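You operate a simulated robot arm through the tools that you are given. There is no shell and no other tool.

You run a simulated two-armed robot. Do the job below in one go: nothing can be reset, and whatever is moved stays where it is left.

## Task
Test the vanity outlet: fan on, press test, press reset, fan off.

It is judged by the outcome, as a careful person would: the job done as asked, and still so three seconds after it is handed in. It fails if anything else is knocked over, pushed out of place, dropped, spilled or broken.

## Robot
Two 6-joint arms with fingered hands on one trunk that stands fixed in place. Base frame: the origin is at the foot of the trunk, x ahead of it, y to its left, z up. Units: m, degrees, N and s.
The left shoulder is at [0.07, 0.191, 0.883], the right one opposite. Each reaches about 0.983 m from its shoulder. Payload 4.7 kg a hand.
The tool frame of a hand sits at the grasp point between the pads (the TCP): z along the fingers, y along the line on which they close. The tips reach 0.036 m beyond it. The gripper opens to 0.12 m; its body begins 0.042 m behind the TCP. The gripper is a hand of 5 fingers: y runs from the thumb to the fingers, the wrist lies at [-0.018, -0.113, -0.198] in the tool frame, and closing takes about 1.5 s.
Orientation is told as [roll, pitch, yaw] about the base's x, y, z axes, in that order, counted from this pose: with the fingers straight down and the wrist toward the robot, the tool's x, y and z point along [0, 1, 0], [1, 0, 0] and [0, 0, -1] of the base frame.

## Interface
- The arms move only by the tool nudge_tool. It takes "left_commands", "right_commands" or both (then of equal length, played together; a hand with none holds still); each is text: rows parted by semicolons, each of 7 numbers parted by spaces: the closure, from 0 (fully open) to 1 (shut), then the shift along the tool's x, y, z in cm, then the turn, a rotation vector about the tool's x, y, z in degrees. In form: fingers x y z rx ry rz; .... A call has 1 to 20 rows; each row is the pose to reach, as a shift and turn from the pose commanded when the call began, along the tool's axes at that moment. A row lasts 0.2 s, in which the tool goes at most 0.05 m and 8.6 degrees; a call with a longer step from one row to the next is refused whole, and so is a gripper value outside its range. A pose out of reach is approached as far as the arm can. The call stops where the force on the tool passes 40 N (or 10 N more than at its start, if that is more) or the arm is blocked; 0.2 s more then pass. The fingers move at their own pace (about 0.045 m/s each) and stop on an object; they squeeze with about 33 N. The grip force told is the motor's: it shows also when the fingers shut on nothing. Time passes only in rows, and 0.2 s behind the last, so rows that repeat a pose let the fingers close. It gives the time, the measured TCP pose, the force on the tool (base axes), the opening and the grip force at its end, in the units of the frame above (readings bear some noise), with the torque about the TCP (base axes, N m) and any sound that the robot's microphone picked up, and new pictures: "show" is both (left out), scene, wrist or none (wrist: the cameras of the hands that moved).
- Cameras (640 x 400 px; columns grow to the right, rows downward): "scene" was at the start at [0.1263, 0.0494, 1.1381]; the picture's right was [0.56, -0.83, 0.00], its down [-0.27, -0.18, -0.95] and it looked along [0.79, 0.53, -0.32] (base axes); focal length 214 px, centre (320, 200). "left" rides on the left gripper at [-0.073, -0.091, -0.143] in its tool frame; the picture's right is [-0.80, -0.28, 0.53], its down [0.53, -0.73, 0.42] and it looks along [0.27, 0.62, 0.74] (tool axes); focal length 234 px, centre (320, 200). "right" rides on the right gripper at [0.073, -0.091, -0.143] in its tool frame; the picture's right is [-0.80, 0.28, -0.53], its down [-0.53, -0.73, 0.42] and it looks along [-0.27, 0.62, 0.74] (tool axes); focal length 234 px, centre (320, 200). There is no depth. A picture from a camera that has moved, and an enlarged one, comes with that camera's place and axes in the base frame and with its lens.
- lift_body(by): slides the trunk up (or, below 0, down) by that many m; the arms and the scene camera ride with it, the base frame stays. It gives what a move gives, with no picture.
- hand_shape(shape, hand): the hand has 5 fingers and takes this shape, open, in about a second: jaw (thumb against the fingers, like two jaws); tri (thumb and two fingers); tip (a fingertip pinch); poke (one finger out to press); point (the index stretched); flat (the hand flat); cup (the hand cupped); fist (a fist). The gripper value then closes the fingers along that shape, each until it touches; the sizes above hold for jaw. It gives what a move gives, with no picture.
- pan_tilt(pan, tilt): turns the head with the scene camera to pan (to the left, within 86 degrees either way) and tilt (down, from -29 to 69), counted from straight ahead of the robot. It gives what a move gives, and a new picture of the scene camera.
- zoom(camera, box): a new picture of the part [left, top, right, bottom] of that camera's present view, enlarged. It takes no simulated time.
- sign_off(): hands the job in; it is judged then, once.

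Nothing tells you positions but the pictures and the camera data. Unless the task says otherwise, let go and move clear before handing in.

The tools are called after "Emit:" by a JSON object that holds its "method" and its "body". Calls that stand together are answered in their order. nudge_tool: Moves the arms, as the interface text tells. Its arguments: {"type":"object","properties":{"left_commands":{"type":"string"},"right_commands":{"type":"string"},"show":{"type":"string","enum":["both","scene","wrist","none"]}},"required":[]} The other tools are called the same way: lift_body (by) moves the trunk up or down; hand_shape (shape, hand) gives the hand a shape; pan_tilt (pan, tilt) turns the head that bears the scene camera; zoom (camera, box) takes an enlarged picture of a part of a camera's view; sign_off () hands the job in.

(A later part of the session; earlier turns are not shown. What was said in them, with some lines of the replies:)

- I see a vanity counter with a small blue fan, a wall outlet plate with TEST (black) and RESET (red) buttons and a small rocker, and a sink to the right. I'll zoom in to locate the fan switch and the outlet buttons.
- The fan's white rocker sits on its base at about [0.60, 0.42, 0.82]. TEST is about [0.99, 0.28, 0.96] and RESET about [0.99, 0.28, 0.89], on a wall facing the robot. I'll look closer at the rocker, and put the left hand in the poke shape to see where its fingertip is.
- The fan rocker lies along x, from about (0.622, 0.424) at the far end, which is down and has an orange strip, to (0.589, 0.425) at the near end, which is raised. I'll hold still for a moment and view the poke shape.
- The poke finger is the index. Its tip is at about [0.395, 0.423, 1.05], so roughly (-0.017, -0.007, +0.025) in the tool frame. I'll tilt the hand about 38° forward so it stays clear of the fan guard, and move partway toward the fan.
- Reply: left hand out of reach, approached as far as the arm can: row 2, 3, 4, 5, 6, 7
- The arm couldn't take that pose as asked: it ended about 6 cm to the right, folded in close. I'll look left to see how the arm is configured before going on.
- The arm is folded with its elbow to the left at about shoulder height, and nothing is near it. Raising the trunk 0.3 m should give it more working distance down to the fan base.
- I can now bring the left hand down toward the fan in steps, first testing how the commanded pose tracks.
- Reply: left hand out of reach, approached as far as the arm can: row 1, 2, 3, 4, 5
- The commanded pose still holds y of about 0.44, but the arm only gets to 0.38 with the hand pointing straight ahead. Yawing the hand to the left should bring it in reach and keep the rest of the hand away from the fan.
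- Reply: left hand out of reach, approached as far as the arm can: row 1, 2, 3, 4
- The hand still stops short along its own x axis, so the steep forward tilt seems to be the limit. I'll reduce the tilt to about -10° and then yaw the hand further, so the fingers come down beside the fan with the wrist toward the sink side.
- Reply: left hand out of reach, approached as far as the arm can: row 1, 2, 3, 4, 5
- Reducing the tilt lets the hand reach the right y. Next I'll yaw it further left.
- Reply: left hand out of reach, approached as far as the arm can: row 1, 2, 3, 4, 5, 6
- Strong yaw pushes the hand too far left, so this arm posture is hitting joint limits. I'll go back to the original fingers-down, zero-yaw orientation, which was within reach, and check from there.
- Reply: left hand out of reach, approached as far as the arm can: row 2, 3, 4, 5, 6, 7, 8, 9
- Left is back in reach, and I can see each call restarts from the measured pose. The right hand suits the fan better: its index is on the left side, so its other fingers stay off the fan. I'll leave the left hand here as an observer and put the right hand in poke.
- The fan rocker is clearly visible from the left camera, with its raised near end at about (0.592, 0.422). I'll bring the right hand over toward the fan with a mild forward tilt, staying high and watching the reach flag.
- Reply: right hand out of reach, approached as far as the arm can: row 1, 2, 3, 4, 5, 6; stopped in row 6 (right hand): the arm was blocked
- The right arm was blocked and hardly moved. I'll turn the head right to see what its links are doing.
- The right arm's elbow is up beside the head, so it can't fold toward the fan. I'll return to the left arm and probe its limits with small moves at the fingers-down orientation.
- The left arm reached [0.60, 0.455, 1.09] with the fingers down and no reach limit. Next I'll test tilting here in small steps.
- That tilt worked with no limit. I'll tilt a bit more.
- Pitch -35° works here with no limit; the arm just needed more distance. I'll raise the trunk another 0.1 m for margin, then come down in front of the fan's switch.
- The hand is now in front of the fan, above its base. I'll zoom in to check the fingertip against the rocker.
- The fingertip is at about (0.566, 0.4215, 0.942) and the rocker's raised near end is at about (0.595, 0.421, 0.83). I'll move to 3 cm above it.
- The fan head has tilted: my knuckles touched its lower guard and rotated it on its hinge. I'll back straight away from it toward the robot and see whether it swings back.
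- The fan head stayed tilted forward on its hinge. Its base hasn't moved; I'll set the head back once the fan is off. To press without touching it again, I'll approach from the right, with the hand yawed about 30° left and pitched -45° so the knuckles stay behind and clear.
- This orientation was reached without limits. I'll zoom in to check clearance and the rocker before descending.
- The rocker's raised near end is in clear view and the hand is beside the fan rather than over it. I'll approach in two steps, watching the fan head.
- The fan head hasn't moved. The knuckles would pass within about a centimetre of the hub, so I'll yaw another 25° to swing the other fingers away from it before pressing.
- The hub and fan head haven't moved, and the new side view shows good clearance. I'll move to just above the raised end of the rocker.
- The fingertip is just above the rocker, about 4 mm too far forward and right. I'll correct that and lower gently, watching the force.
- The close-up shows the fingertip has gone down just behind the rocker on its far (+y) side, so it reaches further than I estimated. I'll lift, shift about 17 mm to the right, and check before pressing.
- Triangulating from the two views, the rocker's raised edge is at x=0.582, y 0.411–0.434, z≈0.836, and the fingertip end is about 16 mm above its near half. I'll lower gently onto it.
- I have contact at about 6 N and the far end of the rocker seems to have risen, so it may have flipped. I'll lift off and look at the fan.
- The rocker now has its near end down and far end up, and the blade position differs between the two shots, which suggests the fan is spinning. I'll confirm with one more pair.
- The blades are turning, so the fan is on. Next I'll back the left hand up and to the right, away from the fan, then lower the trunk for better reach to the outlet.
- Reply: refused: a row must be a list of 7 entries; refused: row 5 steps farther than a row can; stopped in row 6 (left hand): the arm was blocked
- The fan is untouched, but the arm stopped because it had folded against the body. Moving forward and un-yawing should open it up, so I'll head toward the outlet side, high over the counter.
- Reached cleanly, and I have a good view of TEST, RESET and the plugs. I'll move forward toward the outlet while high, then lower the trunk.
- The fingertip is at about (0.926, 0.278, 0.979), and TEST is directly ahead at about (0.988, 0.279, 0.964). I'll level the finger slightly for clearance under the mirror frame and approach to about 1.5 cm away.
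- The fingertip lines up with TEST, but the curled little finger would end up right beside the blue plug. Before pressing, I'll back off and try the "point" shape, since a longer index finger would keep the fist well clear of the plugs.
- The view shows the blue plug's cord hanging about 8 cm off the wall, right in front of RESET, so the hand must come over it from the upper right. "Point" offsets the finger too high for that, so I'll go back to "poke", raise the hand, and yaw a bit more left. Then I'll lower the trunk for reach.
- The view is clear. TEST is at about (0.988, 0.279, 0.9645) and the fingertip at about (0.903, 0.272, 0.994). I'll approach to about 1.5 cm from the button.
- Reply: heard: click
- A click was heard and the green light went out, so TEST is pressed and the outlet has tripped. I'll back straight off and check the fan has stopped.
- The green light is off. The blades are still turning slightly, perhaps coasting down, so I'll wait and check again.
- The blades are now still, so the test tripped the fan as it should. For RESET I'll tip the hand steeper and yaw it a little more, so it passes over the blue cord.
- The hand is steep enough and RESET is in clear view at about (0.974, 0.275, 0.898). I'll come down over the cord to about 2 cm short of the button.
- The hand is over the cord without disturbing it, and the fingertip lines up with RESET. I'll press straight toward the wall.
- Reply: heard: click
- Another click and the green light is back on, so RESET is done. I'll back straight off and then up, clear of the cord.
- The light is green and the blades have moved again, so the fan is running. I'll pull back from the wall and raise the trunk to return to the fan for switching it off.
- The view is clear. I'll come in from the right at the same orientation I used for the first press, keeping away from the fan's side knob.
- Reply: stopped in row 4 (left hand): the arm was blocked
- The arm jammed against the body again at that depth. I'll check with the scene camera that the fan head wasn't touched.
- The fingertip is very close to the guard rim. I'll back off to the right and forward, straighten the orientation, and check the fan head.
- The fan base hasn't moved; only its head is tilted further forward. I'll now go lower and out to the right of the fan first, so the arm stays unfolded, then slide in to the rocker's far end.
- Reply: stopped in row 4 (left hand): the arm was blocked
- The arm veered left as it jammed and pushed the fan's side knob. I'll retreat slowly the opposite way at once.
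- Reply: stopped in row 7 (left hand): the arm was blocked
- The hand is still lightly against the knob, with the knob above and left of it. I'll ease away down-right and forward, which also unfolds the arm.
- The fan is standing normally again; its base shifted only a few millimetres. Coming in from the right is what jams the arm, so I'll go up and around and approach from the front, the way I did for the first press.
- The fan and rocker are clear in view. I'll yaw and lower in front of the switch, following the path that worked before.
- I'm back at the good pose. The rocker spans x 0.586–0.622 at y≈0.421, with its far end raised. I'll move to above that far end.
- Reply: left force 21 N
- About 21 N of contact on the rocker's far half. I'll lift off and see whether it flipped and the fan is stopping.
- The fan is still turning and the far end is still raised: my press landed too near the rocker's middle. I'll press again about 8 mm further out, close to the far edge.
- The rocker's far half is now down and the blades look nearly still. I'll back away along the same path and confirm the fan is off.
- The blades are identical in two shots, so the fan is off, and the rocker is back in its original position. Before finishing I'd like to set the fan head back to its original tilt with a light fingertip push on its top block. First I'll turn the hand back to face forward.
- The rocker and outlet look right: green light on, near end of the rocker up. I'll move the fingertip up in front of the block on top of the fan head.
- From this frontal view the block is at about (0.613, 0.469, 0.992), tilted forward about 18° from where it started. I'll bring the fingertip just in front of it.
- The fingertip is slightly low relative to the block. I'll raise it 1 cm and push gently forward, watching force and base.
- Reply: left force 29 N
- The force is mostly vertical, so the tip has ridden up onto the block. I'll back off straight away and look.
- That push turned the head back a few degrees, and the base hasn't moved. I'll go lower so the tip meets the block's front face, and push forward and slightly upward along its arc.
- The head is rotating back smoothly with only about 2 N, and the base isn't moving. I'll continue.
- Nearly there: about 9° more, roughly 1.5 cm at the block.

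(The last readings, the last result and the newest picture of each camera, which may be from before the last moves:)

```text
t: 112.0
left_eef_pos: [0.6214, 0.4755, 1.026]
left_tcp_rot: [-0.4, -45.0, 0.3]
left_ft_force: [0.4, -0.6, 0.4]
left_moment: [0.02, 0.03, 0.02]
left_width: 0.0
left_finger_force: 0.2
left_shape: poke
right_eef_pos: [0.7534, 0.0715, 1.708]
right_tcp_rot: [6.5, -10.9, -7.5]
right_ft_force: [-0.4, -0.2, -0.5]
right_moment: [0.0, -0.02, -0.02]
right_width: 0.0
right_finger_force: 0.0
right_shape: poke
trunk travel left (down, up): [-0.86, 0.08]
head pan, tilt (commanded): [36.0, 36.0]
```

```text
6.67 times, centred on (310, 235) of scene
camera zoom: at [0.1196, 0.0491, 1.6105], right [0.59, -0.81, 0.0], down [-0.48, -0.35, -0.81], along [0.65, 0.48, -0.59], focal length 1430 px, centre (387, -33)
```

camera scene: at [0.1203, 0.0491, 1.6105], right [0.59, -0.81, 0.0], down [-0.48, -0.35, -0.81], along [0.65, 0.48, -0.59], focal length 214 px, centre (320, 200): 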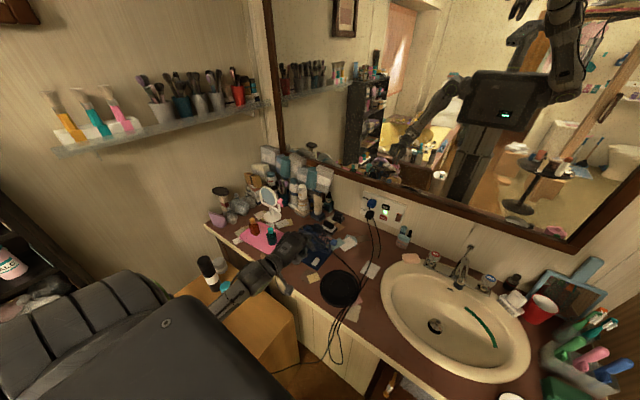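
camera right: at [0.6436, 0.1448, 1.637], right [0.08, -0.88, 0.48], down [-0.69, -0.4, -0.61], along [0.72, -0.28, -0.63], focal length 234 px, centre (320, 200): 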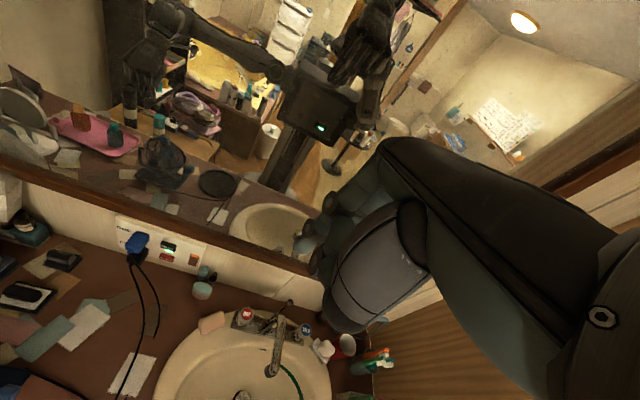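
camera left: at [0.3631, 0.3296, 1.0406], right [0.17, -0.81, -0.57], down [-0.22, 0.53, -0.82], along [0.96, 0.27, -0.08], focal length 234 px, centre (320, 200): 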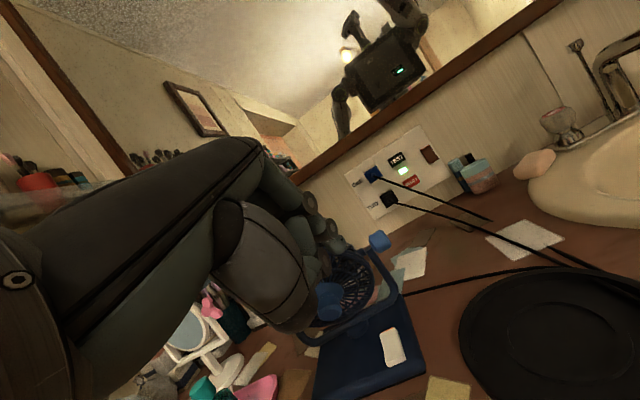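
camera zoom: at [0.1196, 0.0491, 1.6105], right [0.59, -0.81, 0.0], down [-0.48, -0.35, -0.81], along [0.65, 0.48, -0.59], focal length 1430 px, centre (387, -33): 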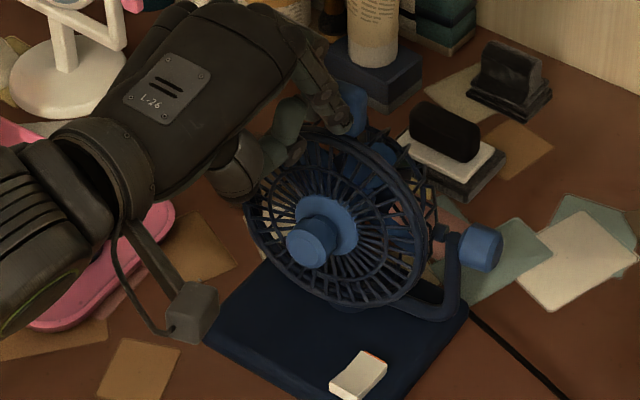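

The hub is back at its original height. I'll retreat from the block and check the fan's appearance.

Emit:
{"method": "nudge_tool", "body": {"left_commands": "0 0 -0.7 -2.1 0 0 0; 0 0 -1.4 -4.2 0 0 0; 0 0 -1 -7.5 0 0 0; 0 0 0 -11 0 0 0; 0 0 0 -11 0 0 0", "show": "both"}}

Emit:
{"method": "zoom", "body": {"camera": "scene", "box": [270, 205, 350, 265]}}

Emit:
{"method": "zoom", "body": {"camera": "left", "box": [260, 170, 460, 370]}}

```text
t: 113.2
left_eef_pos: [0.5455, 0.4783, 1.108]
left_tcp_rot: [-0.3, -44.9, 0.4]
left_ft_force: [0.4, -0.2, 0.0]
left_moment: [-0.01, 0.0, 0.01]
left_width: 0.0
left_finger_force: 0.1
left_shape: poke
right_eef_pos: [0.7522, 0.0726, 1.7077]
right_tcp_rot: [6.6, -11.0, -7.3]
right_ft_force: [1.6, -0.4, 0.1]
right_moment: [0.02, -0.04, -0.03]
right_width: 0.0
right_finger_force: 0.0
right_shape: poke
trunk travel left (down, up): [-0.86, 0.08]
head pan, tilt (commanded): [36.0, 36.0]
camera scene: at [0.1199, 0.0492, 1.6105], right [0.59, -0.81, 0.0], down [-0.48, -0.35, -0.81], along [0.65, 0.48, -0.59], focal length 214 px, centre (320, 200)
camera left: at [0.3784, 0.4059, 1.146], right [0.17, -0.81, -0.57], down [-0.22, 0.53, -0.82], along [0.96, 0.27, -0.08], focal length 234 px, centre (320, 200)
```

scene: 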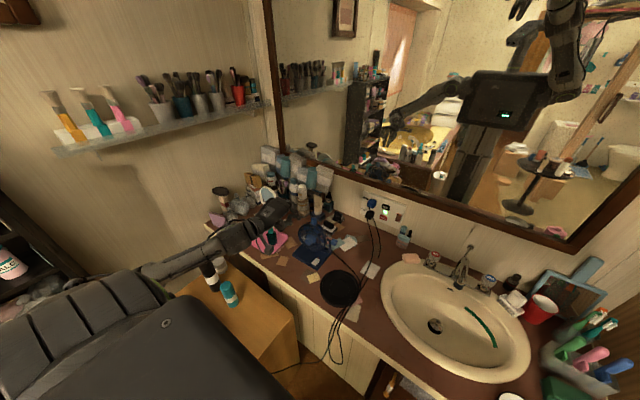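
left: 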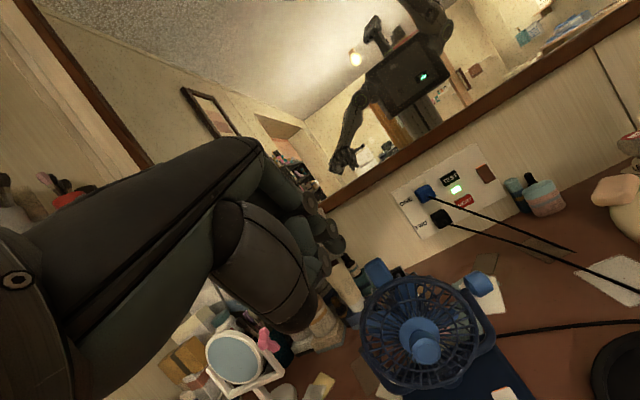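

```text
6.67 times, centred on (310, 235) of scene
camera zoom: at [0.1199, 0.0492, 1.6105], right [0.59, -0.81, 0.0], down [-0.48, -0.35, -0.81], along [0.65, 0.48, -0.59], focal length 1430 px, centre (387, -33)
```

zoom: 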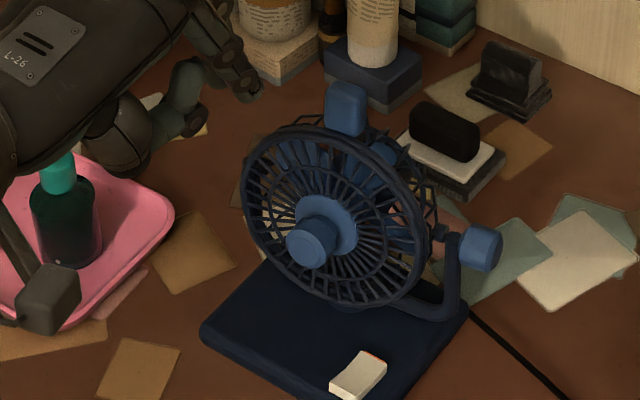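

```text
2.00 times, centred on (360, 270) of left
camera zoom: at [0.3784, 0.4059, 1.146], right [0.17, -0.81, -0.57], down [-0.22, 0.53, -0.82], along [0.96, 0.27, -0.08], focal length 468 px, centre (240, 60)
```

zoom: 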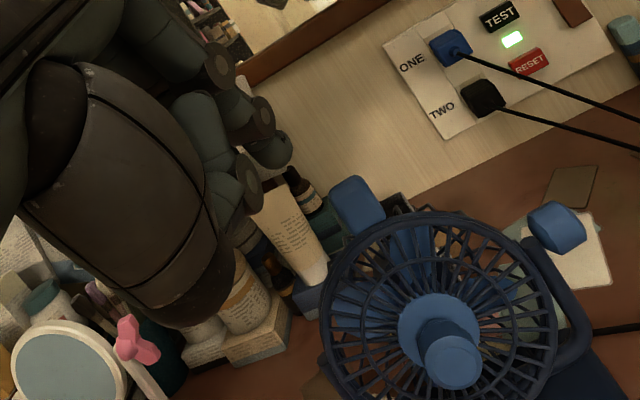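

The fan head is upright again, the rocker is in the off position and the outlet light is green. I'll raise the left hand well clear and make a final check of the scene.

Emit:
{"method": "nudge_tool", "body": {"left_commands": "0 0 2.8 -2.8 0 0 0; 0 0 5.6 -5.6 0 0 0; 0 0 7 -7 0 0 0; 0 0 7 -7 0 0 0", "show": "none"}}

Emit:
{"method": "pan_tilt", "body": {"pan": 48, "tilt": 38}}

Emit:
{"method": "zoom", "body": {"camera": "scene", "box": [300, 180, 460, 280]}}

Emit:
{"method": "zoom", "body": {"camera": "scene", "box": [200, 180, 400, 330]}}

```text
t: 114.2
left_eef_pos: [0.5409, 0.4773, 1.2025]
left_tcp_rot: [-0.5, -45.1, 0.3]
left_ft_force: [0.8, -0.2, 0.4]
left_moment: [-0.05, -0.03, -0.01]
left_width: 0.0001
left_finger_force: 0.0
left_shape: poke
right_eef_pos: [0.7531, 0.0736, 1.7074]
right_tcp_rot: [6.7, -10.9, -7.4]
right_ft_force: [0.1, 0.4, -0.5]
right_moment: [0.01, 0.01, 0.01]
right_width: 0.0
right_finger_force: 0.0
right_shape: poke
trunk travel left (down, up): [-0.86, 0.08]
head pan, tilt (commanded): [36.0, 36.0]
```

```text
t: 114.9
left_eef_pos: [0.5409, 0.4772, 1.2031]
left_tcp_rot: [-0.5, -45.0, 0.2]
left_ft_force: [0.8, 0.0, -0.2]
left_moment: [0.04, 0.01, 0.0]
left_width: 0.0
left_finger_force: 0.1
left_shape: poke
right_eef_pos: [0.7533, 0.0728, 1.7071]
right_tcp_rot: [6.6, -10.9, -7.4]
right_ft_force: [0.0, -0.7, 0.3]
right_moment: [0.01, 0.0, 0.01]
right_width: 0.0
right_finger_force: 0.0
right_shape: poke
trunk travel left (down, up): [-0.86, 0.08]
head pan, tilt (commanded): [48.0, 38.0]
camera scene: at [0.1065, 0.062, 1.6075], right [0.74, -0.67, 0.0], down [-0.41, -0.46, -0.79], along [0.53, 0.59, -0.62], focal length 214 px, centre (320, 200)
```

scene: 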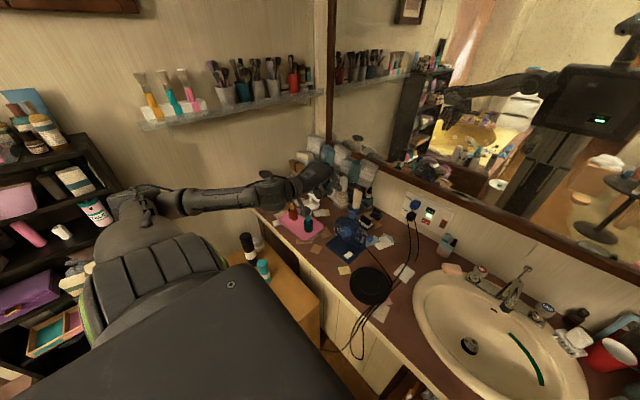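

```text
4.00 times, centred on (380, 230) of scene
camera zoom: at [0.1065, 0.062, 1.6075], right [0.74, -0.67, 0.0], down [-0.41, -0.46, -0.79], along [0.53, 0.59, -0.62], focal length 858 px, centre (80, 80)
```

zoom: 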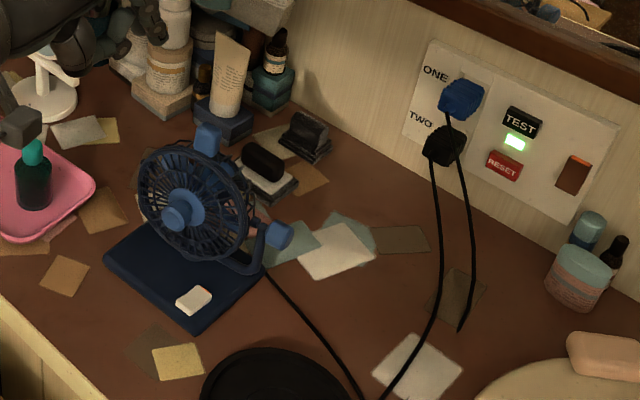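

```text
2.67 times, centred on (300, 255) of scene
camera zoom: at [0.1065, 0.062, 1.6075], right [0.74, -0.67, 0.0], down [-0.41, -0.46, -0.79], along [0.53, 0.59, -0.62], focal length 572 px, centre (373, 53)
```

zoom: 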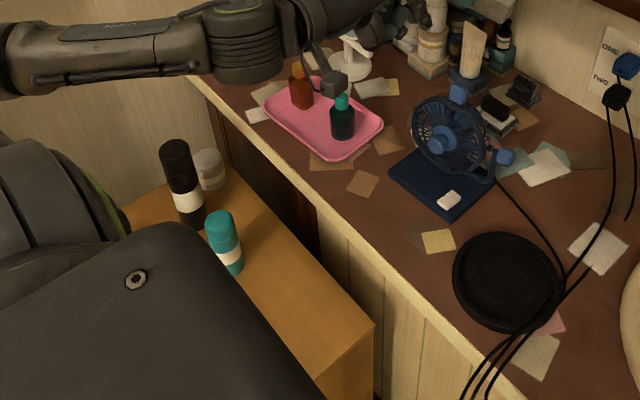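

Everything stands in place: tray, bottles, mirror, cords, plugs, with the outlet light green. I'll do one last check that the blades are still before handing in.

Emit:
{"method": "zoom", "body": {"camera": "scene", "box": [330, 208, 378, 252]}}

Emit:
{"method": "nudge_tool", "body": {"left_commands": "0 0 0 0 0 0 0; 0 0 0 0 0 0 0; 0 0 0 0 0 0 0", "show": "none"}}

Emit:
{"method": "zoom", "body": {"camera": "scene", "box": [330, 208, 378, 252]}}

```text
9.09 times, centred on (354, 230) of scene
camera zoom: at [0.1065, 0.062, 1.6075], right [0.74, -0.67, 0.0], down [-0.41, -0.46, -0.79], along [0.53, 0.59, -0.62], focal length 1950 px, centre (11, -73)
```

zoom: 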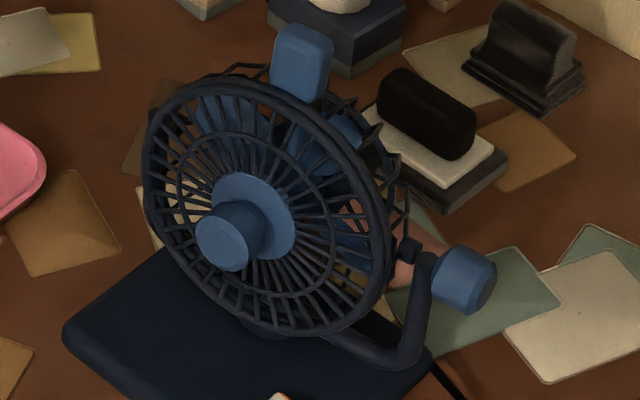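

```text
t: 115.7
left_eef_pos: [0.5404, 0.476, 1.2026]
left_tcp_rot: [-0.4, -45.0, 0.3]
left_ft_force: [-0.5, -0.5, -0.9]
left_moment: [0.02, -0.03, 0.03]
left_width: 0.0
left_finger_force: 0.1
left_shape: poke
right_eef_pos: [0.753, 0.0732, 1.707]
right_tcp_rot: [6.7, -10.9, -7.4]
right_ft_force: [0.0, -0.3, 0.7]
right_moment: [0.03, -0.03, 0.04]
right_width: 0.0
right_finger_force: 0.1
right_shape: poke
trunk travel left (down, up): [-0.86, 0.08]
head pan, tilt (commanded): [48.0, 38.0]
```

```text
9.09 times, centred on (354, 230) of scene
camera zoom: at [0.1066, 0.0619, 1.6075], right [0.74, -0.67, 0.0], down [-0.41, -0.46, -0.79], along [0.53, 0.59, -0.62], focal length 1950 px, centre (11, -73)
```

zoom: 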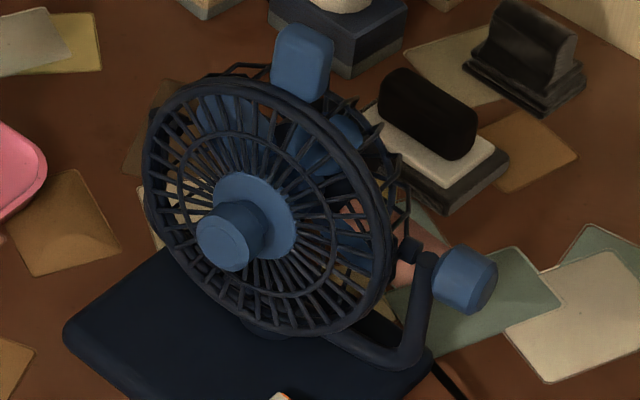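

The blades are in the same position in both shots, so the fan is off. The outlet is reset with its green light on, both hands are clear, and nothing has fallen. I'm handing the job in.

Emit:
{"method": "sign_off", "body": {}}

```text
The job is handed in.
```

The vanity outlet test is done, in the order you asked, and I've handed it in:

1. **Fan on:** I pressed the fan's rocker and the blades started turning.
2. **Test:** pressing TEST gave a click, the green light went out and the fan stopped.
3. **Reset:** pressing RESET gave a click, the green light came back and the fan ran again.
4. **Fan off:** it took two presses, because the first landed too near the middle of the rocker. The blades are now still.

**Contact with the fan:** I bumped it several times while working:
- **Head:** my knuckles tilted it forward on its hinge. Once the fan was off I pushed it back upright, close to its original angle. One of those pushes was firmer than intended, about 30 N.
- **Base:** one bump against the side knob shifted it by a few millimetres, up to about a centimetre at one corner, and turned it about 2°. I did not move it back.

Nothing fell or spilled, both plugs are still in, and both hands are clear of everything.
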